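You operate a simulated robot arm through the tools that you are given. There is no shell and no other tool. Be economical: measure what you need, move in short steps, check, and stop when the job is done.

Carry out the task below with a simulated robot arm. There is one attempt and no reset: what you move stays moved.

JOB
Brush the dust off the print, then fold its folder shut and lay it in the blue tray.
Fine: use the brown brush and put it back. Set down upright: brown brush. What is to be rubbed or washed off counts as gone when no trace of it is left.

Only the result counts: the job must be done as asked and must still hold three seconds after the hand-in. Knocking over, shifting, dropping, spilling or breaking anything else fails it. Flat cloth is picked up by pressing the open fingertips on it (5 to 10 N) and closing them slowly along it; thin cloth reads only 2 to 8 mm in the jaws.

ROBOT AND FRAMES
A 6-joint arm with a two-finger parallel gripper, fixed in place. Base frame: the origin is at the foot of the arm, x ahead of it, y to its left, z up; the work surface is at about z = 886. Lengths are in mm, angles in rad, forces in N, time in s.
With the tool pointing down near the work surface it reaches from about 240 to 640 mm from the base axis. Its first joint turns from -1.152 to 1.152 rad. Payload 2.7 kg.
Tool frame: the origin (TCP) lies between the finger pads and is the grasp point; the fingertips stand 23 mm ahead of it; z points along the fingers, y is the line along which they close. The gripper opens to 94 mm. The fingers are 38 mm wide and 10 mm thick; the gripper's body (54 by 96 mm) begins 39 mm behind the TCP.
Orientation is told as [roll, pitch, yaw] about the base's x, y, z axes, in that order, counted from this pose: with the fingers straight down and closing along the base's y, the tool's x points along the base's -x, its y along +y and its z along -z.

CONTROLS
- The arm moves only by the tool step_arm. Its arguments are lists of equal length, an entry for each row: "grip": the closure, from 0 (fully open) to 1 (shut); "translation": the shift along the tool's x, y, z in mm, a list of three; "turn": the turn, a rotation vector about the tool's x, y, z in rad, a list of three. In form: {"grip": [grip, ...], "translation": [[tx, ty, tz], ...], "turn": [[rx, ry, rz], ...]}. A call has 1 to 12 rows; each row shifts and turns the commanded pose from where the row before left it, along the tool's axes as they then stand. Each row takes 0.2 s and may step no farther than 50 mm and 0.15 rad from the row before; otherwise, or with a gripper value out of range, the whole call is refused. A pose out of reach is approached as far as the arm can. The call stops where the force on the tool passes 90 N (or 10 N more than at its start, if that is more) or the arm is blocked; 0.2 s more then pass. The fingers move at their own pace (about 45 mm/s each) and stop on an object; they squeeze with about 32 N. The grip force told is the motor's: it shows also when the fingers shut on nothing. Time passes only in rows, and 0.2 s behind the last, so rows that do not move let the fingers close. It gives the time, the measured TCP pose, the force on the tool (base axes), the opening and the grip force at its end, in the units of the frame above (readings bear some noise), with the torque about the TCP (base axes, N m) and any sound that the robot's microphone picked up.
- Cameras (640 x 400 px; columns grow to the right, rows downward): "scene" is fixed at [97.3, -438.7, 1411.5]; the picture's right is [0.63, -0.78, 0.00], its down [-0.35, -0.28, -0.90] and it looks along [0.70, 0.56, -0.44] (base axes); focal length 333 px, centre (320, 200). "wrist" rides on the gripper at [86, 16, -75] in the tool frame; the picture's right is [-0.18, 0.98, 0.00], its down [-0.58, -0.11, -0.81] and it looks along [-0.79, -0.15, 0.59] (tool axes); focal length 243 px, centre (320, 200). There is no depth. A picture from a camera that has moved, and an enlarged one, comes with that camera's place and axes in the base frame and with its lens. The place of the scene camera against the robot may be out by one fixed shift of up to 12 mm in any direction.
- camera(camera): a new picture of that camera. The clock stands still meanwhile.
- enlarge(camera, box): a new picture of the part [left, top, right, bottom] of that camera's present view, enlarged. The clock stands still meanwhile.
- job_done(): hands the job in; it is judged then, once.

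Work in short steps. Places have to be worked out from the pictures, the camera data and where the tool is seen: move nearer, look again, correct. Check each grasp and each placing, and mend what went wrong. You have 120 turns and 76 pictures in all, those below and enlarged ones among them. Open the gripper and draw the arm clear of the work before you hand the job in, unless the task says otherwise; then end with one line.

The tools are called after "Request:" by a JSON object that holds its "name" and its "arguments". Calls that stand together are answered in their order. step_arm: Moves the arm, as the interface text tells. Its arguments: {"type":"object","properties":{"grip":{"type":"array"},"translation":{"type":"array"},"turn":{"type":"array"}},"required":["grip","translation","turn"]} The other tools are called the same way: camera (camera) takes a picture; enlarge (camera, box) takes an enlarged picture of a part of a camera's view; job_done () hands the job in.

At the start:

```text
time_s: 0.0
ee_pos: [306.9, 183.6, 1275.6]
tcp_rot: [0.003, 0.001, 0.002]
wrist_force: [-1.1, -0.2, -0.5]
torque: [0.01, -0.01, 0.02]
width: 94.2
grasp_force: 0.0
```

scene: 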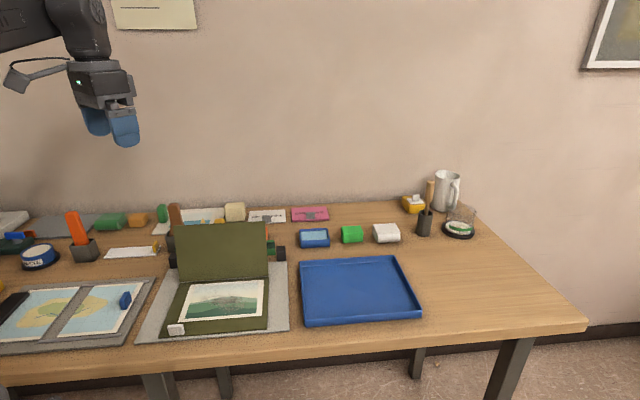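
wrist: 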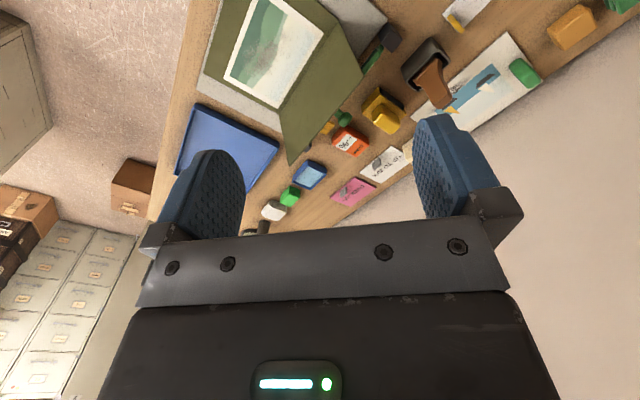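

I start by looking closer at the folder, the print and the brushes.

Request:
{"name": "enlarge", "arguments": {"camera": "scene", "box": [130, 190, 310, 350]}}

Request:
{"name": "enlarge", "arguments": {"camera": "scene", "box": [0, 190, 180, 350]}}

Request:
{"name": "enlarge", "arguments": {"camera": "scene", "box": [290, 160, 490, 340]}}

Request:
{"name": "enlarge", "arguments": {"camera": "wrist", "box": [180, 0, 560, 240]}}

```text
2.50 times, centred on (220, 270) of scene
camera zoom: at [97.3, -438.7, 1411.5], right [0.63, -0.78, 0.0], down [-0.35, -0.28, -0.9], along [0.7, 0.56, -0.44], focal length 834 px, centre (570, 25)
```

zoom: 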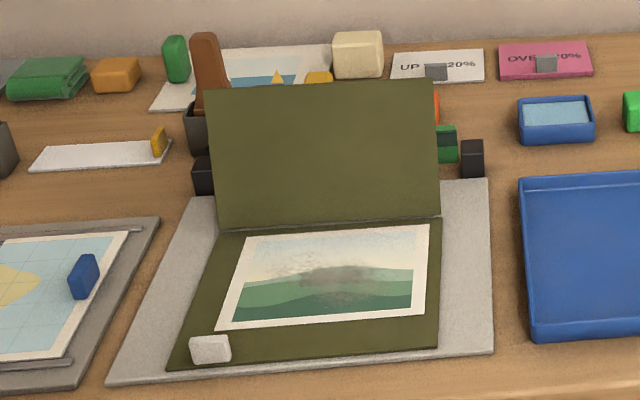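

```text
2.50 times, centred on (90, 270) of scene
camera zoom: at [97.3, -438.7, 1411.5], right [0.63, -0.78, 0.0], down [-0.35, -0.28, -0.9], along [0.7, 0.56, -0.44], focal length 834 px, centre (895, 25)
```

zoom: 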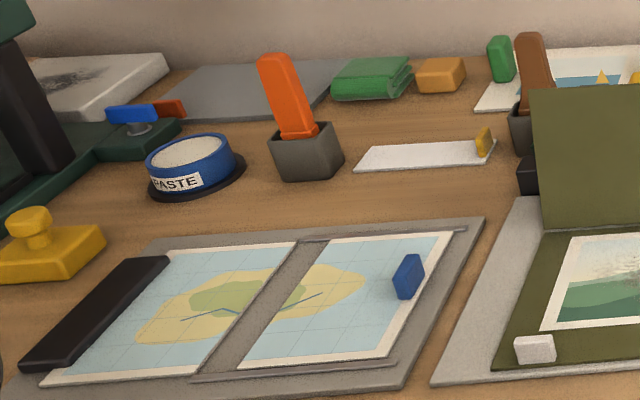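

```text
2.22 times, centred on (390, 250) of scene
camera zoom: at [97.3, -438.7, 1411.5], right [0.63, -0.78, 0.0], down [-0.35, -0.28, -0.9], along [0.7, 0.56, -0.44], focal length 741 px, centre (164, 89)
```

zoom: 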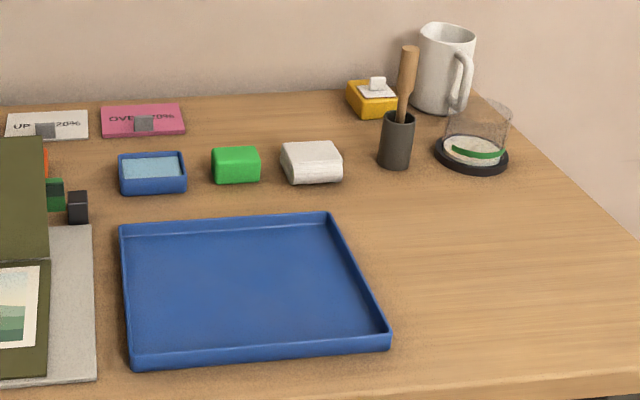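

```text
1.67 times, centred on (370, 120) of wrist
camera zoom: at [221.2, 200.4, 1350.1], right [0.18, 0.98, 0.0], down [0.58, -0.11, 0.81], along [0.79, -0.15, -0.59], focal length 404 px, centre (237, 333)
```

zoom: 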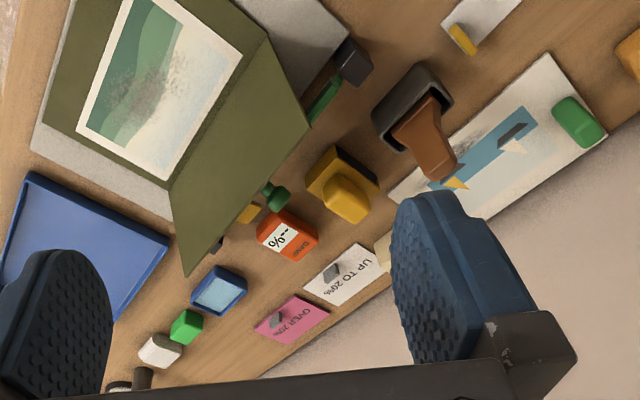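

The brown brush stands in a square holder behind the raised lid, near (440,335). I move the wrist camera closer over it to measure.

Request:
{"name": "step_arm", "arguments": {"grip": [0, 0, 0, 0], "translation": [[0, 35, 25], [0, 35, 25], [-10, 30, 25], [-10, 6, 20]], "turn": [[0, 0, 0], [0, 0, 0], [0, 0, 0], [0, 0, 0]]}}

Request:
{"name": "enlarge", "arguments": {"camera": "wrist", "box": [120, 0, 520, 250]}}

```text
time_s: 1.0
ee_pos: [325.1, 292.5, 1182.8]
tcp_rot: [0.003, 0.001, 0.001]
wrist_force: [0.4, 0.8, 0.1]
torque: [0.02, 0.01, 0.0]
width: 94.0
grasp_force: 0.1
```

```text
1.60 times, centred on (320, 125) of wrist
camera zoom: at [238.3, 309.1, 1256.6], right [0.18, 0.98, 0.0], down [0.58, -0.11, 0.81], along [0.79, -0.15, -0.59], focal length 388 px, centre (320, 320)
```

zoom: 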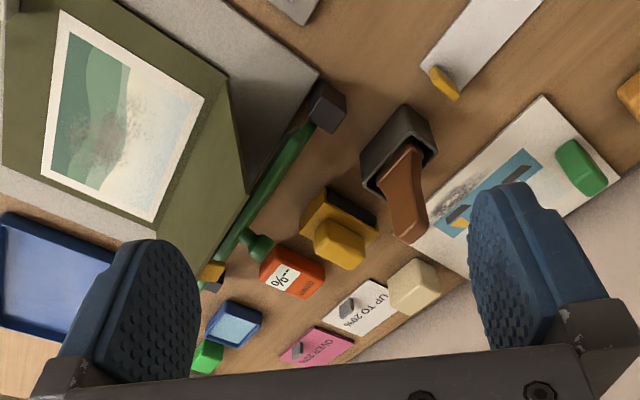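

Triangulating the two pictures puts the brush handle almost vertical at about (461,343), top z≈1005. I go over it to read its orientation from above.

Request:
{"name": "step_arm", "arguments": {"grip": [0, 0, 0, 0], "translation": [[-40, 5, 8], [-40, 10, 8], [-40, 10, 8], [-30, 5, 6]], "turn": [[0, 0, 0], [0, 0, 0], [0, 0, 0], [0, 0, 0]]}}

Request:
{"name": "enlarge", "arguments": {"camera": "wrist", "box": [220, 0, 420, 125]}}

```text
time_s: 2.0
ee_pos: [476.9, 321.5, 1152.5]
tcp_rot: [0.001, 0.001, 0.004]
wrist_force: [0.8, -0.1, 0.1]
torque: [-0.03, -0.03, 0.03]
width: 94.2
grasp_force: 0.0
```

```text
3.20 times, centred on (320, 62) of wrist
camera zoom: at [390.6, 338.5, 1226.4], right [0.18, 0.98, 0.0], down [0.58, -0.11, 0.81], along [0.79, -0.15, -0.59], focal length 776 px, centre (320, 640)
```

zoom: 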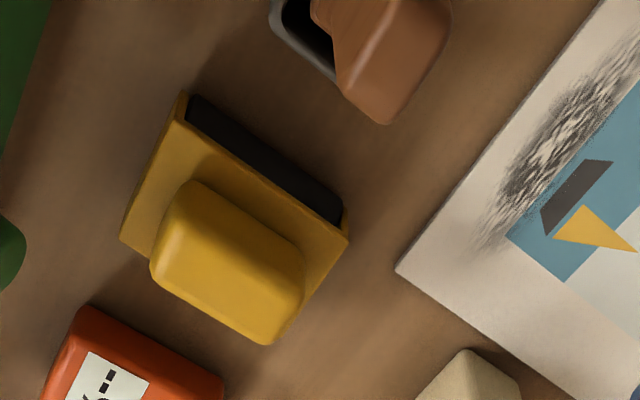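

The brush top is cut off at the picture's edge; I back up about 45 mm.

Request:
{"name": "step_arm", "arguments": {"grip": [0], "translation": [[45, 0, -10]], "turn": [[0, 0, 0]]}}

Request:
{"name": "enlarge", "arguments": {"camera": "wrist", "box": [240, 0, 440, 125]}}

```text
time_s: 2.4
ee_pos: [431.9, 320.6, 1159.5]
tcp_rot: [0.002, 0.002, 0.001]
wrist_force: [-0.5, -0.1, -0.1]
torque: [0.01, 0.0, 0.01]
width: 94.3
grasp_force: 0.0
```

```text
3.20 times, centred on (340, 62) of wrist
camera zoom: at [345.6, 337.8, 1234.8], right [0.18, 0.98, 0.0], down [0.58, -0.11, 0.81], along [0.79, -0.15, -0.59], focal length 776 px, centre (256, 640)
```

zoom: 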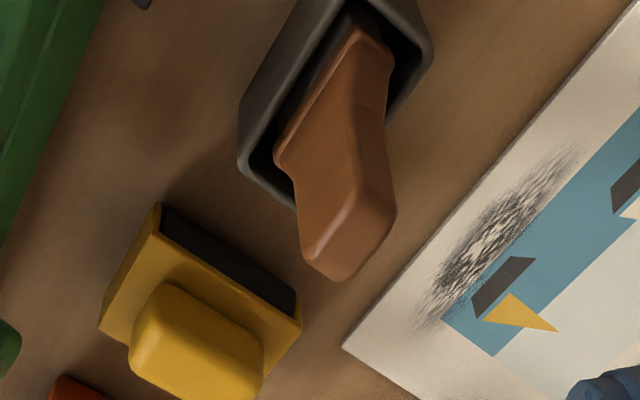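

The handle is about 25 × 14 mm, long side along (0.7,-0.7), centre (460.5,343). I turn to yaw −0.795 so the fingers close across the thin side, and hover above it.

Request:
{"name": "step_arm", "arguments": {"grip": [0, 0, 0, 0, 0, 0, 0.3, 0.3], "translation": [[0, 0, 0], [0, 0, 0], [0, 0, 0], [0, 0, 0], [0, 0, 0], [0, 0, 0], [-3.7, 36.2, 25], [0, 0, 35]], "turn": [[0, 0, 0.133], [0, 0, 0.133], [0, 0, 0.133], [0, 0, 0.133], [0, 0, 0.133], [0, 0, 0.132], [0, 0, 0], [0, 0, 0]]}}

Request:
{"name": "camera", "arguments": {"camera": "wrist"}}

Request:
{"name": "enlarge", "arguments": {"camera": "scene", "box": [120, 100, 320, 260]}}

```text
time_s: 4.2
ee_pos: [463.2, 342.0, 1101.9]
tcp_rot: [0.003, 0.003, -0.797]
wrist_force: [-0.1, 1.0, -0.1]
torque: [0.0, 0.0, 0.03]
width: 66.0
grasp_force: 0.0
```

```text
66 pictures are left
camera wrist: at [414.1, 415.7, 1176.9], right [0.83, 0.55, 0.0], down [0.33, -0.49, 0.8], along [0.45, -0.67, -0.59], focal length 243 px, centre (320, 200)
```

wrist: 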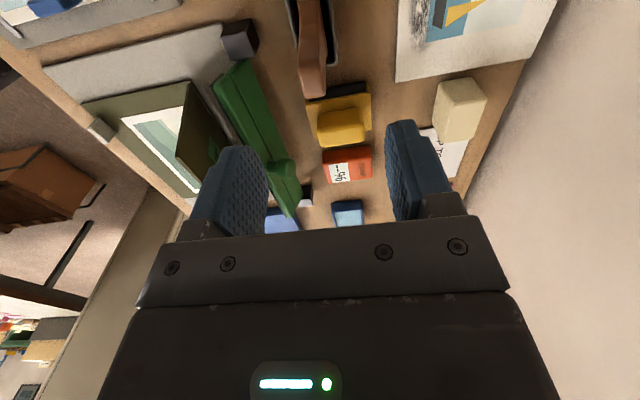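

```text
2.50 times, centred on (220, 180) of scene
camera zoom: at [97.3, -438.7, 1411.5], right [0.63, -0.78, 0.0], down [-0.35, -0.28, -0.9], along [0.7, 0.56, -0.44], focal length 834 px, centre (570, 250)
```

zoom: 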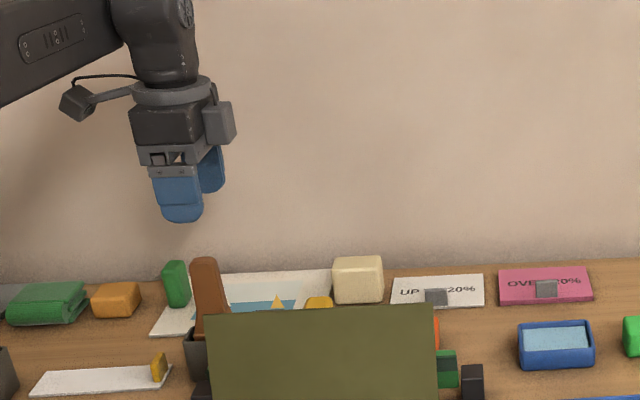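

Aligned roughly; I lower so the fingertips are just above the handle top and check centring.

Request:
{"name": "step_arm", "arguments": {"grip": [0.3, 0.3], "translation": [[0, 0, 30], [0, 0, 30]], "turn": [[0, 0, 0], [0, 0, 0]]}}

Request:
{"name": "enlarge", "arguments": {"camera": "wrist", "box": [180, 0, 480, 190]}}

```text
time_s: 4.8
ee_pos: [462.3, 342.5, 1043.3]
tcp_rot: [0.002, 0.002, -0.796]
wrist_force: [0.1, -0.2, 0.7]
torque: [0.0, -0.01, 0.04]
width: 65.8
grasp_force: 0.0
```

```text
2.11 times, centred on (330, 95) of wrist
camera zoom: at [415.1, 416.3, 1116.8], right [0.83, 0.56, 0.0], down [0.33, -0.49, 0.8], along [0.45, -0.67, -0.59], focal length 511 px, centre (299, 421)
```

zoom: 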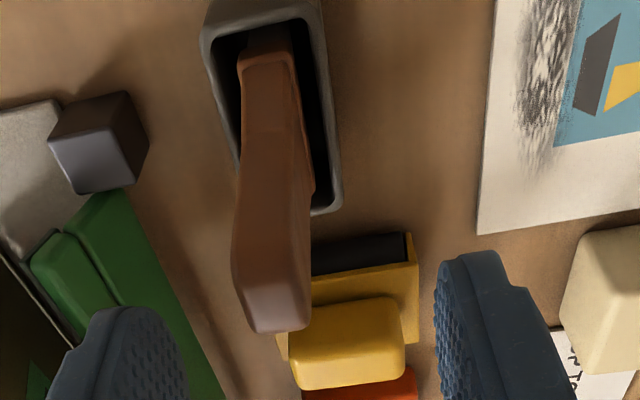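

The handle sits about 8–9 mm to the left finger's side and 6 mm ahead; I correct and re-check.

Request:
{"name": "step_arm", "arguments": {"grip": [0.3], "translation": [[-6, -8.5, 3]], "turn": [[0, 0, 0]]}}

Request:
{"name": "enlarge", "arguments": {"camera": "wrist", "box": [180, 0, 480, 190]}}

```text
time_s: 5.2
ee_pos: [460.4, 332.6, 1037.0]
tcp_rot: [0.001, 0.001, -0.797]
wrist_force: [-0.3, -1.0, 0.8]
torque: [0.01, 0.02, 0.0]
width: 65.9
grasp_force: 0.1
```

```text
2.11 times, centred on (330, 95) of wrist
camera zoom: at [412.0, 406.1, 1112.1], right [0.83, 0.56, 0.0], down [0.33, -0.49, 0.8], along [0.45, -0.67, -0.59], focal length 511 px, centre (299, 421)
```

zoom: 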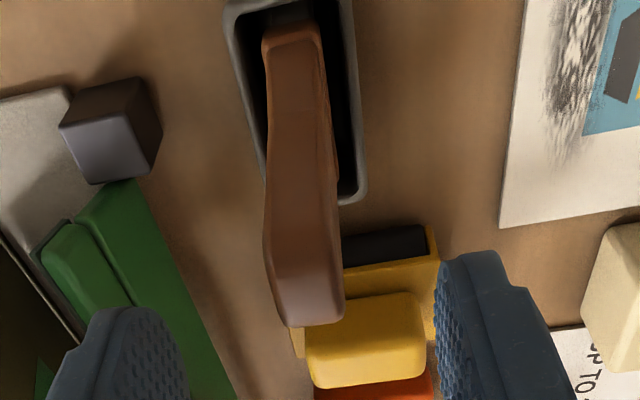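

Centred now. Descend 52 mm and close on the handle.

Request:
{"name": "step_arm", "arguments": {"grip": [0.3, 0.3, 0.6, 0.9, 0.9, 0.9, 0.9], "translation": [[0, 0, 26], [0, 0, 26], [0, 0, 0], [0, 0, 0], [0, 0, 0], [0, 0, 0], [0, 0, 0]], "turn": [[0, 0, 0], [0, 0, 0], [0, 0, 0], [0, 0, 0], [0, 0, 0], [0, 0, 0], [0, 0, 0]]}}

Request:
{"name": "enlarge", "arguments": {"camera": "wrist", "box": [180, 0, 480, 190]}}

```text
time_s: 6.8
ee_pos: [459.7, 332.9, 983.8]
tcp_rot: [0.001, 0.003, -0.795]
wrist_force: [-0.3, -1.3, -0.6]
torque: [0.0, -0.01, -0.02]
width: 15.4
grasp_force: 32.0
```

```text
2.11 times, centred on (330, 95) of wrist
camera zoom: at [410.4, 406.0, 1058.8], right [0.83, 0.56, 0.0], down [0.33, -0.49, 0.8], along [0.45, -0.67, -0.59], focal length 511 px, centre (299, 421)
```

zoom: 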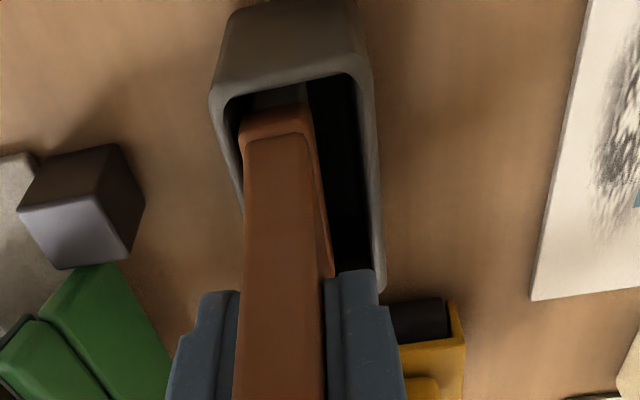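

Gripped at (459.7,332.9,983.8), opening 15.4. Lift straight up and check that the holder stays and see the bristles.

Request:
{"name": "step_arm", "arguments": {"grip": [0.9, 0.9, 0.9, 0.9, 0.9], "translation": [[0, 0, -15], [0, 0, -25], [0, 0, -35], [0, 0, -40], [0, 0, -40]], "turn": [[0, 0, 0], [0, 0, 0], [0, 0, 0], [0, 0, 0], [0, 0, 0]]}}

Request:
{"name": "camera", "arguments": {"camera": "wrist"}}

Request:
{"name": "enlarge", "arguments": {"camera": "scene", "box": [120, 100, 320, 260]}}

```text
time_s: 8.0
ee_pos: [459.5, 329.5, 1141.4]
tcp_rot: [-0.001, 0.003, -0.797]
wrist_force: [0.3, 0.7, -0.2]
torque: [0.0, -0.02, 0.02]
width: 15.5
grasp_force: 32.1
```

```text
61 pictures are left
camera wrist: at [410.7, 403.8, 1215.5], right [0.83, 0.56, 0.0], down [0.33, -0.49, 0.81], along [0.45, -0.67, -0.59], focal length 243 px, centre (320, 200)
```

wrist: 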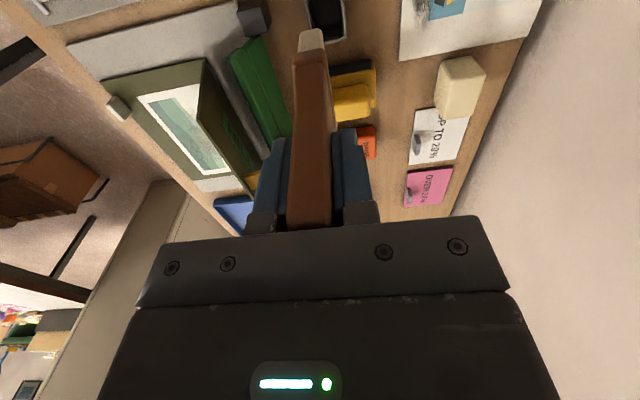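

```text
2.50 times, centred on (220, 180) of scene
camera zoom: at [97.3, -438.7, 1411.5], right [0.63, -0.78, 0.0], down [-0.35, -0.28, -0.9], along [0.7, 0.56, -0.44], focal length 834 px, centre (570, 250)
```

zoom: 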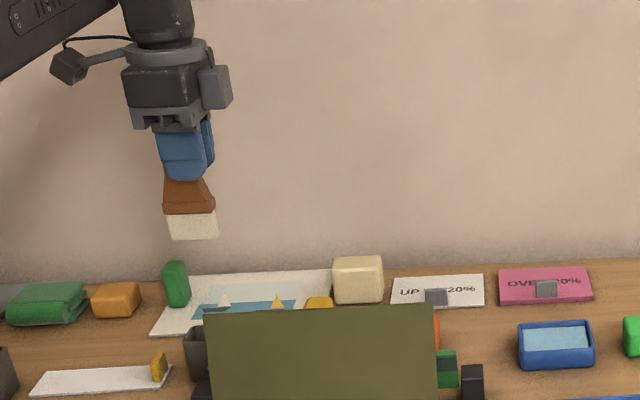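

The brush has a ~50 mm-wide head, with bristle tips ≈95 mm below the TCP. I carry it over the lid and view the print.

Request:
{"name": "step_arm", "arguments": {"grip": [0.9, 0.9, 0.9, 0.9, 0.9, 0.9], "translation": [[0, 0, -20], [-12, -40, 0], [-18, -40, 0], [-18, -40, 0], [-18, -40, 0], [-18, -26, 0]], "turn": [[0, 0, 0], [0, 0, 0], [0, 0, 0], [0, 0, 0], [0, 0, 0], [0, 0, 0]]}}

Request:
{"name": "camera", "arguments": {"camera": "wrist"}}

```text
time_s: 9.4
ee_pos: [383.4, 137.7, 1160.2]
tcp_rot: [-0.001, 0.002, -0.797]
wrist_force: [0.6, 0.2, -1.2]
torque: [-0.03, 0.01, -0.02]
width: 15.4
grasp_force: 32.7
```

```text
59 pictures are left
camera wrist: at [334.3, 212.3, 1235.3], right [0.83, 0.56, 0.0], down [0.33, -0.49, 0.8], along [0.45, -0.67, -0.59], focal length 243 px, centre (320, 200)
```

wrist: 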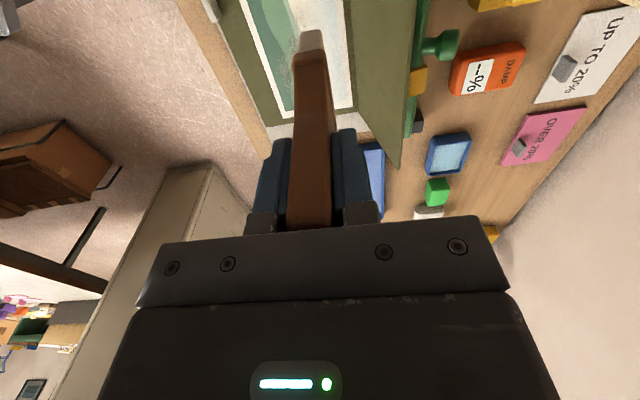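

The print's corners match my estimates (centre ≈ (399,77), 168 × 110). I lower towards the back-left lane of the print, stopping above contact.

Request:
{"name": "step_arm", "arguments": {"grip": [0.9, 0.9, 0.9, 0.9, 0.9], "translation": [[-6, 0, 40], [0, 0, 40], [0, 0, 40], [0, 0, 30], [0, 0, 10]], "turn": [[0, 0, 0], [0, 0, 0], [0, 0, 0], [0, 0, 0], [0, 0, 0]]}}

Request:
{"name": "enlarge", "arguments": {"camera": "scene", "box": [130, 170, 330, 350]}}

```text
time_s: 10.6
ee_pos: [389.9, 134.7, 1000.0]
tcp_rot: [0.002, 0.002, -0.795]
wrist_force: [-0.8, 0.6, -0.6]
torque: [-0.01, 0.03, 0.01]
width: 15.0
grasp_force: 32.1
```

```text
2.22 times, centred on (230, 260) of scene
camera zoom: at [97.3, -438.7, 1411.5], right [0.63, -0.78, 0.0], down [-0.35, -0.28, -0.9], along [0.7, 0.56, -0.44], focal length 741 px, centre (520, 67)
```

zoom: 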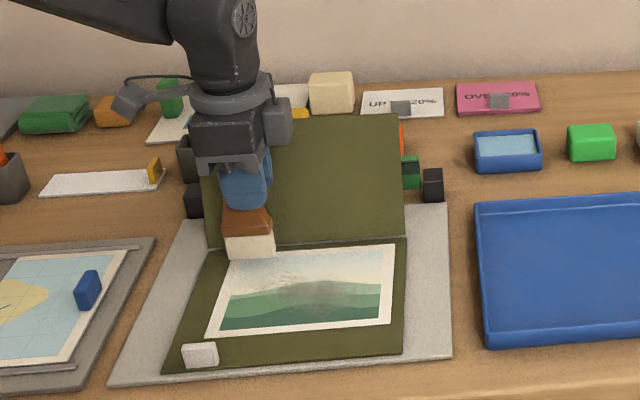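

The brush hangs over the print's back edge, clear of the lid. I lower in small steps looking for contact force.

Request:
{"name": "step_arm", "arguments": {"grip": [0.9, 0.9, 0.9], "translation": [[0, -5, 4], [0, 0, 3], [0, 0, 0]], "turn": [[0, 0, 0], [0, 0, 0], [0, 0, 0]]}}

Request:
{"name": "step_arm", "arguments": {"grip": [0.9, 0.9], "translation": [[0, 0, 3], [0, 0, 0]], "turn": [[0, 0, 0], [0, 0, 0]]}}

Request:
{"name": "step_arm", "arguments": {"grip": [0.9, 0.9], "translation": [[0, 0, 2], [0, 0, 0]], "turn": [[0, 0, 0], [0, 0, 0]]}}

```text
time_s: 11.4
ee_pos: [386.0, 134.4, 994.8]
tcp_rot: [0.003, 0.001, -0.797]
wrist_force: [0.4, 0.1, 0.0]
torque: [0.0, -0.01, 0.01]
width: 15.8
grasp_force: 32.3
```

```text
time_s: 12.0
ee_pos: [385.3, 134.4, 990.7]
tcp_rot: [0.002, 0.001, -0.796]
wrist_force: [0.7, -0.8, 0.6]
torque: [-0.01, -0.01, 0.01]
width: 15.3
grasp_force: 32.6
```

```text
time_s: 12.6
ee_pos: [386.7, 134.9, 987.5]
tcp_rot: [0.003, 0.002, -0.797]
wrist_force: [-0.2, -0.3, -1.1]
torque: [0.03, 0.02, 0.01]
width: 15.3
grasp_force: 31.9
```

No contact yet at 987.5; continue down in 2 mm steps.

Request:
{"name": "step_arm", "arguments": {"grip": [0.9, 0.9], "translation": [[0, 0, 2], [0, 0, 0]], "turn": [[0, 0, 0], [0, 0, 0]]}}

Request:
{"name": "step_arm", "arguments": {"grip": [0.9, 0.9], "translation": [[0, 0, 2], [0, 0, 0]], "turn": [[0, 0, 0], [0, 0, 0]]}}

Request:
{"name": "enlarge", "arguments": {"camera": "scene", "box": [170, 230, 270, 320]}}

```text
time_s: 13.2
ee_pos: [386.8, 134.8, 987.1]
tcp_rot: [0.002, 0.003, -0.796]
wrist_force: [0.8, -1.6, -0.8]
torque: [-0.04, 0.01, 0.0]
width: 15.5
grasp_force: 32.0
```

```text
time_s: 13.8
ee_pos: [387.0, 135.0, 984.5]
tcp_rot: [0.002, 0.001, -0.796]
wrist_force: [-0.1, -0.2, 0.0]
torque: [-0.03, 0.02, -0.01]
width: 15.4
grasp_force: 32.2
```

```text
4.44 times, centred on (220, 275) of scene
camera zoom: at [97.3, -438.7, 1411.5], right [0.63, -0.78, 0.0], down [-0.35, -0.28, -0.9], along [0.7, 0.56, -0.44], focal length 1482 px, centre (764, -133)
```

zoom: 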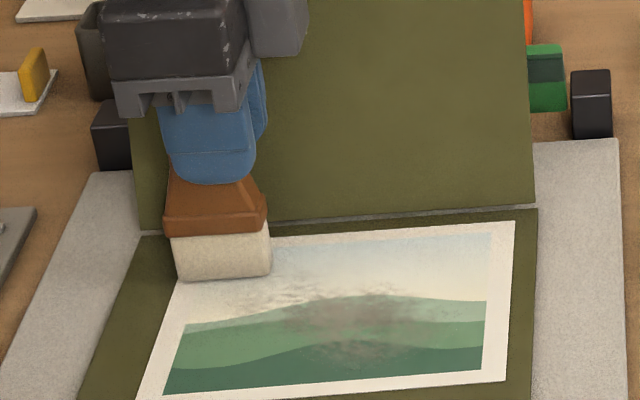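

Still a little above it. Continue down.

Request:
{"name": "step_arm", "arguments": {"grip": [0.9, 0.9], "translation": [[0, 0, 3], [0, 0, 0]], "turn": [[0, 0, 0], [0, 0, 0]]}}

Request:
{"name": "step_arm", "arguments": {"grip": [0.9, 0.9], "translation": [[0, 0, 2], [0, 0, 0]], "turn": [[0, 0, 0], [0, 0, 0]]}}

Request:
{"name": "step_arm", "arguments": {"grip": [0.9, 0.9], "translation": [[0, 0, 2], [0, 0, 0]], "turn": [[0, 0, 0], [0, 0, 0]]}}

```text
time_s: 14.4
ee_pos: [386.2, 134.0, 981.9]
tcp_rot: [0.005, 0.001, -0.796]
wrist_force: [-4.0, 0.0, 22.2]
torque: [0.12, 0.55, 0.06]
width: 15.3
grasp_force: 32.2
```

```text
time_s: 15.0
ee_pos: [384.8, 136.6, 980.2]
tcp_rot: [0.009, 0.0, -0.796]
wrist_force: [-0.5, -3.2, 34.3]
torque: [-0.17, 0.25, -0.01]
width: 15.5
grasp_force: 31.5
```

```text
time_s: 15.6
ee_pos: [386.1, 134.6, 980.4]
tcp_rot: [0.007, -0.001, -0.795]
wrist_force: [-4.4, -3.9, 46.1]
torque: [-0.11, 0.74, 0.06]
width: 15.4
grasp_force: 32.5
```

Contact found (stiff, ~6 N/mm). Back off about 6.5 mm to a light touch.

Request:
{"name": "step_arm", "arguments": {"grip": [0.9, 0.9, 0.9], "translation": [[0, 0, -3.5], [0, 0, -3.3], [0, 0, 0]], "turn": [[0, 0, 0], [0, 0, 0], [0, 0, 0]]}}

```text
time_s: 16.4
ee_pos: [384.8, 133.1, 982.0]
tcp_rot: [0.001, 0.005, -0.797]
wrist_force: [-0.7, -0.5, -1.2]
torque: [-0.02, 0.02, 0.0]
width: 15.3
grasp_force: 31.9
```

Touch-down slightly and make the first stroke towards the front (tool −y).

Request:
{"name": "step_arm", "arguments": {"grip": [0.9, 0.9, 0.9, 0.9, 0.9, 0.9], "translation": [[0, 0, 1.3], [0, -10, 0], [0, -10, 0], [0, -10, 0], [0, -10, 0], [0, -10, 0]], "turn": [[0, 0, 0], [0, 0, 0], [0, 0, 0], [0, 0, 0], [0, 0, 0], [0, 0, 0]]}}

Request:
{"name": "enlarge", "arguments": {"camera": "scene", "box": [160, 240, 280, 340]}}

```text
time_s: 17.8
ee_pos: [349.9, 98.5, 983.5]
tcp_rot: [0.002, 0.002, -0.796]
wrist_force: [0.0, 0.4, -0.6]
torque: [-0.02, -0.01, -0.03]
width: 15.3
grasp_force: 32.0
```

```text
4.00 times, centred on (220, 290) of scene
camera zoom: at [97.3, -438.7, 1411.5], right [0.63, -0.78, 0.0], down [-0.35, -0.28, -0.9], along [0.7, 0.56, -0.44], focal length 1334 px, centre (720, -160)
```

zoom: 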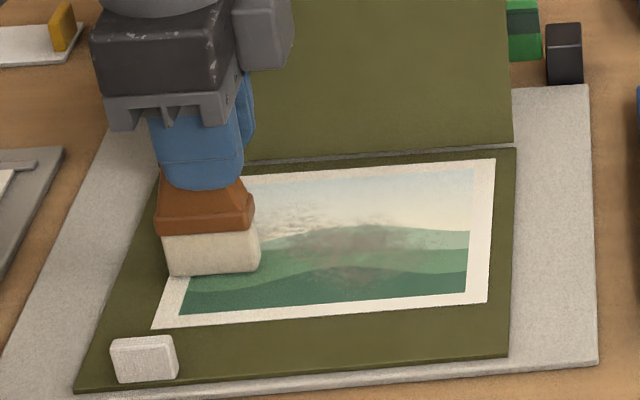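

Dust spans roughly u −36..+62 of the print. I lift, shift to the next lane (+22 mm) back near the hinge side, and press 2 mm lower, checking the force.

Request:
{"name": "step_arm", "arguments": {"grip": [0.9, 0.9, 0.9, 0.9, 0.9, 0.9], "translation": [[0, 0, -12], [-12, 27, 0], [-10, 26, 0], [0, 0, 10], [0, 0, 4], [0, -6, 0]], "turn": [[0, 0, 0], [0, 0, 0], [0, 0, 0], [0, 0, 0], [0, 0, 0], [0, 0, 0]]}}

```text
time_s: 19.2
ee_pos: [400.1, 118.2, 981.4]
tcp_rot: [0.002, 0.003, -0.795]
wrist_force: [-0.2, 0.3, -1.2]
torque: [0.03, 0.02, -0.04]
width: 15.2
grasp_force: 31.6
```

Request:
{"name": "step_arm", "arguments": {"grip": [0.9, 0.9, 0.9], "translation": [[0, 0, 1], [0, -2, 0], [0, -2, 0]], "turn": [[0, 0, 0], [0, 0, 0], [0, 0, 0]]}}

```text
time_s: 20.0
ee_pos: [396.3, 113.7, 980.5]
tcp_rot: [0.001, 0.002, -0.795]
wrist_force: [0.9, 0.5, 1.7]
torque: [0.03, -0.08, -0.02]
width: 15.6
grasp_force: 32.2
```

Contact is just beginning (1.7 N); one more 0.8 mm and stroke forward.

Request:
{"name": "step_arm", "arguments": {"grip": [0.9, 0.9, 0.9, 0.9, 0.9, 0.9], "translation": [[0, 0, 0.8], [0, -10, 0], [0, -10, 0], [0, -10, 0], [0, -10, 0], [0, -10, 0]], "turn": [[0, 0, 0], [0, 0, 0], [0, 0, 0], [0, 0, 0], [0, 0, 0], [0, 0, 0]]}}

Request:
{"name": "enlarge", "arguments": {"camera": "scene", "box": [160, 240, 280, 340]}}

```text
time_s: 21.4
ee_pos: [360.4, 79.1, 980.4]
tcp_rot: [0.003, 0.002, -0.796]
wrist_force: [3.8, 5.0, 13.2]
torque: [0.39, -0.25, -0.04]
width: 15.2
grasp_force: 31.8
```

```text
4.00 times, centred on (220, 290) of scene
camera zoom: at [97.2, -438.6, 1411.5], right [0.63, -0.78, 0.0], down [-0.35, -0.28, -0.9], along [0.7, 0.56, -0.44], focal length 1334 px, centre (720, -160)
```

zoom: 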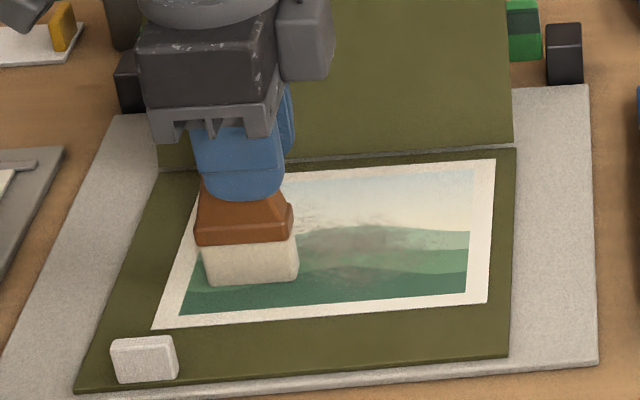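

That stroke worked with ~13 N, and nothing shifted. Next lane +33 mm.

Request:
{"name": "step_arm", "arguments": {"grip": [0.9, 0.9, 0.9, 0.9, 0.9, 0.9, 0.9, 0.9, 0.9, 0.9, 0.9], "translation": [[0, 0, -12], [-17, 29, 0], [-16, 29, 0], [0, 0, 8], [0, 0, 3.5], [0, -10, 0], [0, -10, 0], [0, -10, 0], [0, -10, 0], [0, -10, 0], [0, -10, 0]], "turn": [[0, 0, 0], [0, 0, 0], [0, 0, 0], [0, 0, 0], [0, 0, 0], [0, 0, 0], [0, 0, 0], [0, 0, 0], [0, 0, 0], [0, 0, 0], [0, 0, 0]]}}

Request:
{"name": "enlarge", "arguments": {"camera": "scene", "box": [160, 240, 280, 340]}}

```text
time_s: 23.8
ee_pos: [384.4, 56.1, 978.9]
tcp_rot: [0.007, -0.002, -0.795]
wrist_force: [6.5, 6.7, 25.1]
torque: [0.74, -0.34, -0.09]
width: 15.5
grasp_force: 31.7
```

```text
4.00 times, centred on (220, 290) of scene
camera zoom: at [97.1, -438.6, 1411.5], right [0.63, -0.78, 0.0], down [-0.35, -0.28, -0.9], along [0.7, 0.56, -0.44], focal length 1334 px, centre (720, -160)
```

zoom: 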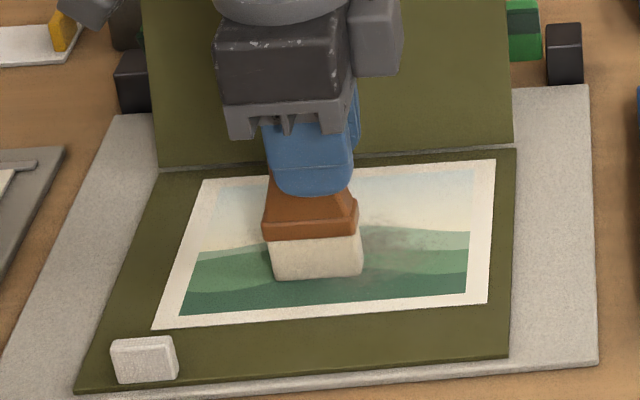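

The first two lanes are clean; pressure a bit high, so 1.8 mm less on the next lane (+36 mm).

Request:
{"name": "step_arm", "arguments": {"grip": [0.9, 0.9, 0.9, 0.9, 0.9, 0.9, 0.9, 0.9, 0.9, 0.9, 0.9], "translation": [[0, 0, -12], [-18, 29, 0], [-18, 29, 0], [0, 0, 7], [0, 0, 3.2], [0, -10, 0], [0, -10, 0], [0, -10, 0], [0, -10, 0], [0, -10, 0], [0, -10, 0]], "turn": [[0, 0, 0], [0, 0, 0], [0, 0, 0], [0, 0, 0], [0, 0, 0], [0, 0, 0], [0, 0, 0], [0, 0, 0], [0, 0, 0], [0, 0, 0], [0, 0, 0]]}}

Request:
{"name": "enlarge", "arguments": {"camera": "scene", "box": [160, 240, 280, 340]}}

```text
time_s: 26.2
ee_pos: [405.7, 26.2, 982.8]
tcp_rot: [0.001, 0.003, -0.796]
wrist_force: [-0.2, -0.8, -1.5]
torque: [-0.03, -0.01, 0.04]
width: 15.3
grasp_force: 32.4
```

```text
4.00 times, centred on (220, 290) of scene
camera zoom: at [97.3, -438.7, 1411.5], right [0.63, -0.78, 0.0], down [-0.35, -0.28, -0.9], along [0.7, 0.56, -0.44], focal length 1334 px, centre (720, -160)
```

zoom: 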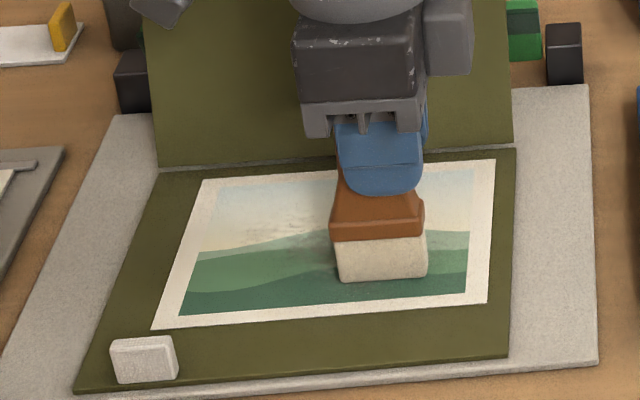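

Dust remains in the middle and this stroke ended without contact. I press 2.3 mm lower and scrub this lane back and forth.

Request:
{"name": "step_arm", "arguments": {"grip": [0.9, 0.9, 0.9, 0.9, 0.9, 0.9, 0.9, 0.9], "translation": [[0, 0, 2.3], [0, 10, 0], [0, 10, 0], [0, 10, 0], [0, 10, 0], [0, 10, 0], [0, 10, 0], [0, 0, 0]], "turn": [[0, 0, 0], [0, 0, 0], [0, 0, 0], [0, 0, 0], [0, 0, 0], [0, 0, 0], [0, 0, 0], [0, 0, 0]]}}

Request:
{"name": "enlarge", "arguments": {"camera": "scene", "box": [160, 240, 280, 340]}}

```text
time_s: 28.0
ee_pos: [449.7, 69.3, 979.2]
tcp_rot: [0.004, 0.0, -0.797]
wrist_force: [-6.7, -6.0, 27.8]
torque: [-0.35, 0.72, 0.12]
width: 15.5
grasp_force: 31.9
```

```text
4.00 times, centred on (220, 290) of scene
camera zoom: at [96.7, -438.9, 1411.5], right [0.63, -0.78, 0.0], down [-0.35, -0.28, -0.9], along [0.7, 0.56, -0.44], focal length 1334 px, centre (720, -160)
```

zoom: 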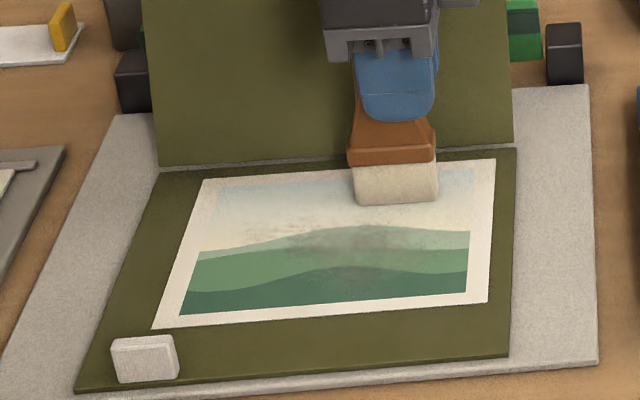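

Dust is fading but not gone; it takes several passes. I continue scrubbing this lane with ~15–20 N.

Request:
{"name": "step_arm", "arguments": {"grip": [0.9, 0.9, 0.9, 0.9, 0.9, 0.9, 0.9, 0.9, 0.9, 0.9, 0.9, 0.9], "translation": [[0, -10, -0.8], [0, -10, 0], [0, -10, 0], [0, -10, 0], [0, -10, 0], [0, -10, 0], [0, 10, 0], [0, 10, 0], [0, 10, 0], [0, 10, 0], [0, 10, 0], [15, 0, 0]], "turn": [[0, 0, 0], [0, 0, 0], [0, 0, 0], [0, 0, 0], [0, 0, 0], [0, 0, 0], [0, 0, 0], [0, 0, 0], [0, 0, 0], [0, 0, 0], [0, 0, 0], [0, 0, 0]]}}

Request:
{"name": "enlarge", "arguments": {"camera": "scene", "box": [160, 240, 280, 340]}}

```text
time_s: 30.6
ee_pos: [431.8, 72.4, 980.0]
tcp_rot: [0.004, -0.001, -0.796]
wrist_force: [4.6, -3.5, 12.6]
torque: [-0.16, -0.28, 0.03]
width: 15.1
grasp_force: 32.0
```

```text
4.00 times, centred on (220, 290) of scene
camera zoom: at [97.2, -438.8, 1411.5], right [0.63, -0.78, 0.0], down [-0.35, -0.28, -0.9], along [0.7, 0.56, -0.44], focal length 1334 px, centre (720, -160)
```

zoom: 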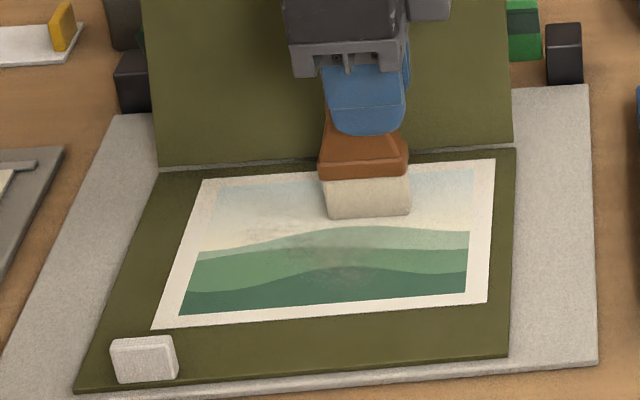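

Right side is clean; scrubbing continues leftwards.

Request:
{"name": "step_arm", "arguments": {"grip": [0.9, 0.9, 0.9, 0.9, 0.9, 0.9, 0.9, 0.9, 0.9, 0.9, 0.9, 0.9], "translation": [[0, -10, 0], [0, -10, 0], [0, -10, 0], [0, -10, 0], [0, -10, 0], [0, -6, 0], [18, 0, 0], [0, 10, 0], [0, 10, 0], [0, 10, 0], [0, 10, 0], [0, 10, 0]], "turn": [[0, 0, 0], [0, 0, 0], [0, 0, 0], [0, 0, 0], [0, 0, 0], [0, 0, 0], [0, 0, 0], [0, 0, 0], [0, 0, 0], [0, 0, 0], [0, 0, 0], [0, 0, 0]]}}

Request:
{"name": "step_arm", "arguments": {"grip": [0.9, 0.9, 0.9, 0.9, 0.9, 0.9, 0.9, 0.9, 0.9, 0.9, 0.9, 0.9], "translation": [[0, -10, 0], [0, -10, 0], [0, -10, 0], [0, -10, 0], [0, -10, 0], [0, -6, 0], [18, 0, 0], [0, 10, 0], [0, 10, 0], [0, 10, 0], [0, 10, 0], [0, 10, 0]], "turn": [[0, 0, 0], [0, 0, 0], [0, 0, 0], [0, 0, 0], [0, 0, 0], [0, 0, 0], [0, 0, 0], [0, 0, 0], [0, 0, 0], [0, 0, 0], [0, 0, 0], [0, 0, 0]]}}

Request:
{"name": "enlarge", "arguments": {"camera": "scene", "box": [160, 240, 280, 340]}}

```text
time_s: 33.2
ee_pos: [414.9, 81.5, 980.3]
tcp_rot: [0.0, 0.003, -0.798]
wrist_force: [-1.0, -1.8, 4.9]
torque: [-0.14, 0.09, -0.06]
width: 15.8
grasp_force: 31.7
```

```text
time_s: 35.8
ee_pos: [398.8, 91.0, 980.7]
tcp_rot: [0.002, 0.003, -0.796]
wrist_force: [-5.9, -5.9, 23.4]
torque: [-0.44, 0.65, 0.08]
width: 15.6
grasp_force: 32.0
```

```text
4.00 times, centred on (220, 290) of scene
camera zoom: at [96.8, -439.0, 1411.4], right [0.63, -0.78, 0.0], down [-0.35, -0.28, -0.9], along [0.7, 0.56, -0.44], focal length 1334 px, centre (720, -160)
```

zoom: 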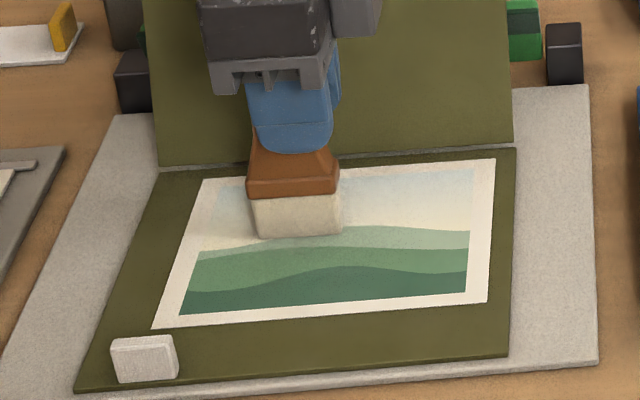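

Almost clean. I do further strokes here and one lane to the left, reaching further back.

Request:
{"name": "step_arm", "arguments": {"grip": [0.9, 0.9, 0.9, 0.9, 0.9, 0.9, 0.9, 0.9, 0.9, 0.9, 0.9, 0.9], "translation": [[0, 12, 0], [0, 12, 0], [0, -12, 0], [0, -12, 0], [0, -12, 0], [0, -12, 0], [0, -12, 0], [18, 0, 0], [0, 12, 0], [0, 12, 0], [0, 12, 0], [0, 12, 0]], "turn": [[0, 0, 0], [0, 0, 0], [0, 0, 0], [0, 0, 0], [0, 0, 0], [0, 0, 0], [0, 0, 0], [0, 0, 0], [0, 0, 0], [0, 0, 0], [0, 0, 0], [0, 0, 0]]}}

Request:
{"name": "step_arm", "arguments": {"grip": [0.9, 0.9, 0.9, 0.9, 0.9, 0.9, 0.9, 0.9, 0.9, 0.9, 0.9, 0.9], "translation": [[0, 12, 0], [0, 10, 0], [0, -12, 0], [0, -12, 0], [0, -12, 0], [0, -12, 0], [0, -12, 0], [0, 0, -10], [0, 0, -40], [0, 15, -40], [0, 0, -40], [0, 0, -40]], "turn": [[0, 0, 0], [0, 0, 0], [0, 0, 0], [0, 0, 0], [0, 0, 0], [0, 0, 0], [0, 0, 0], [0, 0, 0], [0, 0, 0], [0, 0, 0], [0, 0, 0], [0, 0, 0]]}}

Request:
{"name": "enlarge", "arguments": {"camera": "scene", "box": [170, 260, 280, 340]}}

```text
time_s: 38.4
ee_pos: [392.8, 113.2, 979.6]
tcp_rot: [0.001, 0.004, -0.796]
wrist_force: [-3.6, -3.0, 10.9]
torque: [-0.26, 0.4, -0.01]
width: 15.4
grasp_force: 32.2
```

```text
time_s: 41.0
ee_pos: [377.2, 93.2, 1151.7]
tcp_rot: [0.0, 0.003, -0.796]
wrist_force: [0.0, -0.8, 0.1]
torque: [-0.01, 0.01, -0.01]
width: 15.4
grasp_force: 32.0
```

```text
5.00 times, centred on (225, 300) of scene
camera zoom: at [97.3, -438.7, 1411.5], right [0.63, -0.78, 0.0], down [-0.35, -0.28, -0.9], along [0.7, 0.56, -0.44], focal length 1667 px, centre (795, -300)
```

zoom: 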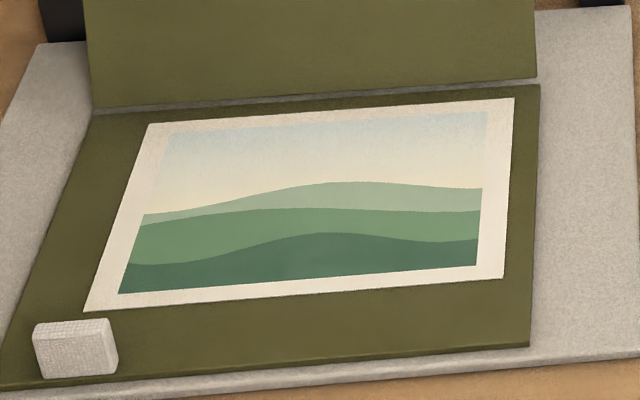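

The print looks clean from the scene camera. I check with the wrist camera from the side on the way back to the holder.

Request:
{"name": "step_arm", "arguments": {"grip": [0.9, 0.9, 0.9], "translation": [[13, 35, -10], [15, 35, 0], [15, 34, 0]], "turn": [[0, 0, 0], [0, 0, 0], [0, 0, 0]]}}

Request:
{"name": "enlarge", "arguments": {"camera": "wrist", "box": [90, 0, 330, 150]}}

```text
time_s: 41.8
ee_pos: [417.6, 198.1, 1160.9]
tcp_rot: [0.001, 0.002, -0.795]
wrist_force: [-0.6, 0.5, -1.3]
torque: [0.01, 0.0, -0.04]
width: 15.5
grasp_force: 32.3
```

```text
2.67 times, centred on (210, 75) of wrist
camera zoom: at [368.6, 271.8, 1235.2], right [0.83, 0.56, 0.0], down [0.33, -0.49, 0.8], along [0.45, -0.67, -0.59], focal length 647 px, centre (613, 533)
```

zoom: 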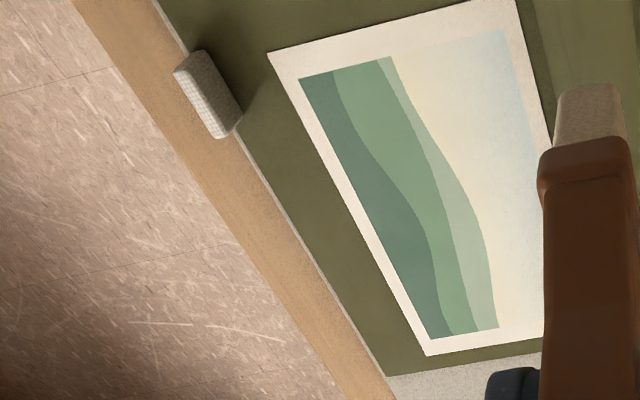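

The print is clean. Now carry the brush back above its holder (target slightly towards the free side).

Request:
{"name": "step_arm", "arguments": {"grip": [0.9, 0.9, 0.9, 0.9], "translation": [[17, 32, 0], [17, 32, 0], [17, 32, 0], [15.8, 31.6, 20]], "turn": [[0, 0, 0], [0, 0, 0], [0, 0, 0], [0, 0, 0]]}}

Request:
{"name": "step_arm", "arguments": {"grip": [0.9, 0.9], "translation": [[0, 0, 35], [0, 0, 0]], "turn": [[0, 0, 0], [0, 0, 0]]}}

Request:
{"name": "enlarge", "arguments": {"camera": "wrist", "box": [200, 0, 440, 150]}}

```text
time_s: 42.8
ee_pos: [466.5, 336.3, 1142.2]
tcp_rot: [0.003, 0.002, -0.795]
wrist_force: [0.0, 0.4, -0.4]
torque: [-0.01, -0.03, 0.01]
width: 15.2
grasp_force: 32.4
```

```text
time_s: 43.4
ee_pos: [466.0, 334.7, 1107.1]
tcp_rot: [0.003, 0.002, -0.796]
wrist_force: [0.3, -0.1, -0.9]
torque: [0.02, -0.01, -0.02]
width: 15.3
grasp_force: 32.4
```

```text
2.67 times, centred on (320, 75) of wrist
camera zoom: at [416.7, 408.5, 1181.3], right [0.83, 0.56, 0.0], down [0.33, -0.49, 0.8], along [0.45, -0.67, -0.59], focal length 647 px, centre (320, 533)
```

zoom: 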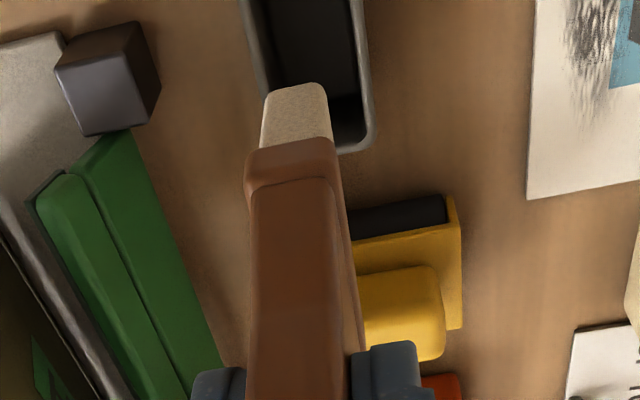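

Position is ~6 mm toward the free side of the holder's opening, good; correct 3 mm along the wide side and lower.

Request:
{"name": "step_arm", "arguments": {"grip": [0.9, 0.9, 0.9, 0.9], "translation": [[3, 0, 25], [0, 0, 25], [0, 0, 15], [0, 0, 0]], "turn": [[0, 0, 0], [0, 0, 0], [0, 0, 0], [0, 0, 0]]}}

Request:
{"name": "enlarge", "arguments": {"camera": "wrist", "box": [200, 0, 440, 150]}}

```text
time_s: 44.4
ee_pos: [463.9, 337.3, 1040.0]
tcp_rot: [0.003, 0.001, -0.797]
wrist_force: [0.6, 0.1, 0.1]
torque: [-0.05, -0.01, -0.01]
width: 15.3
grasp_force: 31.5
```

```text
2.67 times, centred on (320, 75) of wrist
camera zoom: at [415.1, 411.7, 1114.5], right [0.83, 0.56, 0.0], down [0.33, -0.49, 0.8], along [0.45, -0.67, -0.59], focal length 647 px, centre (320, 533)
```

zoom: 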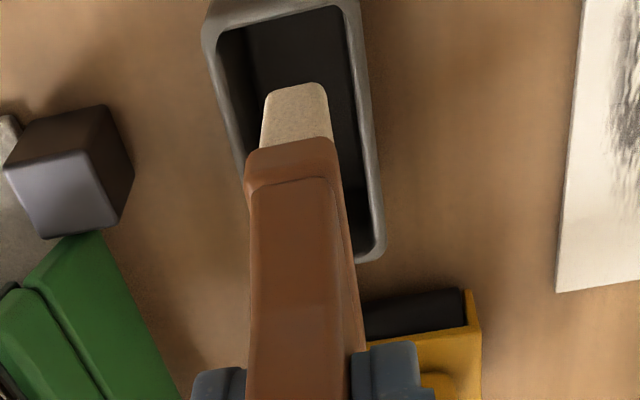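

It enters the opening cleanly. Lower in two stages.

Request:
{"name": "step_arm", "arguments": {"grip": [0.9, 0.9, 0.9, 0.9], "translation": [[0, 0, 15], [0, 0, 15], [0, 0, 15], [0, 0, 5]], "turn": [[0, 0, 0], [0, 0, 0], [0, 0, 0], [0, 0, 0]]}}

Request:
{"name": "step_arm", "arguments": {"grip": [0.9, 0.9], "translation": [[0, 0, 3], [0, 0, 0]], "turn": [[0, 0, 0], [0, 0, 0]]}}

Request:
{"name": "enlarge", "arguments": {"camera": "wrist", "box": [200, 0, 440, 150]}}

```text
time_s: 45.4
ee_pos: [462.6, 339.2, 989.8]
tcp_rot: [0.002, 0.002, -0.795]
wrist_force: [0.1, -0.3, -0.8]
torque: [0.01, 0.01, 0.03]
width: 15.6
grasp_force: 31.8
```

```text
time_s: 46.0
ee_pos: [462.5, 336.6, 987.9]
tcp_rot: [0.002, 0.002, -0.796]
wrist_force: [0.4, -0.2, -0.8]
torque: [0.01, 0.0, 0.01]
width: 15.4
grasp_force: 31.7
```

```text
2.67 times, centred on (320, 75) of wrist
camera zoom: at [413.5, 411.8, 1061.9], right [0.83, 0.56, 0.0], down [0.33, -0.49, 0.8], along [0.45, -0.67, -0.59], focal length 647 px, centre (320, 533)
```

zoom: 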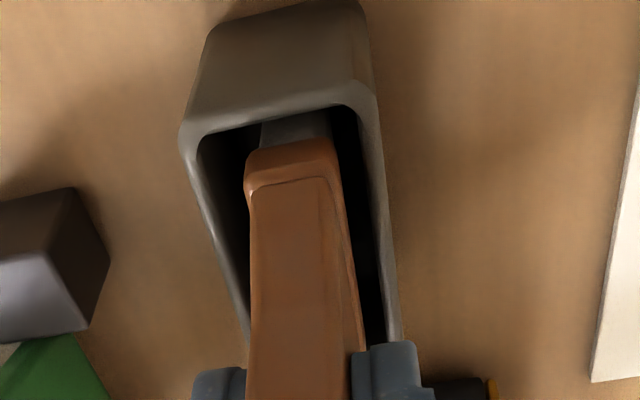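

Centred inside the holder. Lower a few mm more to contact the floor.

Request:
{"name": "step_arm", "arguments": {"grip": [0.9, 0.9], "translation": [[0, 0, 2.5], [0, 0, 0]], "turn": [[0, 0, 0], [0, 0, 0]]}}

Request:
{"name": "step_arm", "arguments": {"grip": [0.9, 0.9], "translation": [[0, 0, 1.5], [0, 0, 0]], "turn": [[0, 0, 0], [0, 0, 0]]}}

```text
time_s: 46.6
ee_pos: [462.1, 338.1, 984.5]
tcp_rot: [0.003, 0.002, -0.795]
wrist_force: [-0.3, -0.1, -0.5]
torque: [0.01, -0.03, 0.02]
width: 15.2
grasp_force: 31.8
```

```text
time_s: 47.2
ee_pos: [462.9, 337.4, 983.4]
tcp_rot: [0.0, 0.002, -0.795]
wrist_force: [0.1, -0.9, -0.7]
torque: [0.01, 0.02, 0.02]
width: 15.3
grasp_force: 32.0
```

Still no contact; one more 1.5 mm, then release gently.

Request:
{"name": "step_arm", "arguments": {"grip": [0.9, 0.9], "translation": [[0, 0, 1.5], [0, 0, 0]], "turn": [[0, 0, 0], [0, 0, 0]]}}

```text
time_s: 47.8
ee_pos: [463.3, 338.0, 982.9]
tcp_rot: [0.003, 0.001, -0.796]
wrist_force: [-0.8, 0.9, 1.7]
torque: [0.0, 0.03, 0.01]
width: 15.4
grasp_force: 31.4
```

Floor contact. Open and withdraw straight up.

Request:
{"name": "step_arm", "arguments": {"grip": [0.8, 0.75, 0.6, 0.4, 0.3, 0.3, 0.3, 0.3], "translation": [[0, 0, 0], [0, 0, 0], [0, 0, 0], [0, 0, 0], [0, 0, 0], [0, 0, -30], [0, 0, -45], [0, 0, -45]], "turn": [[0, 0, 0], [0, 0, 0], [0, 0, 0], [0, 0, 0], [0, 0, 0], [0, 0, 0], [0, 0, 0], [0, 0, 0]]}}

Request:
{"name": "camera", "arguments": {"camera": "wrist"}}

```text
time_s: 49.6
ee_pos: [466.2, 335.5, 1100.9]
tcp_rot: [0.001, 0.002, -0.795]
wrist_force: [0.6, -0.6, 1.6]
torque: [0.01, 0.04, 0.0]
width: 65.7
grasp_force: 0.0
```

```text
44 pictures are left
camera wrist: at [415.9, 410.4, 1174.6], right [0.83, 0.56, 0.0], down [0.33, -0.49, 0.81], along [0.45, -0.67, -0.59], focal length 243 px, centre (320, 200)
```

wrist: 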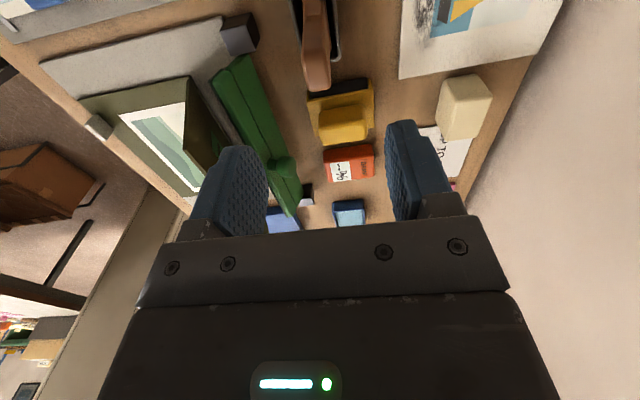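

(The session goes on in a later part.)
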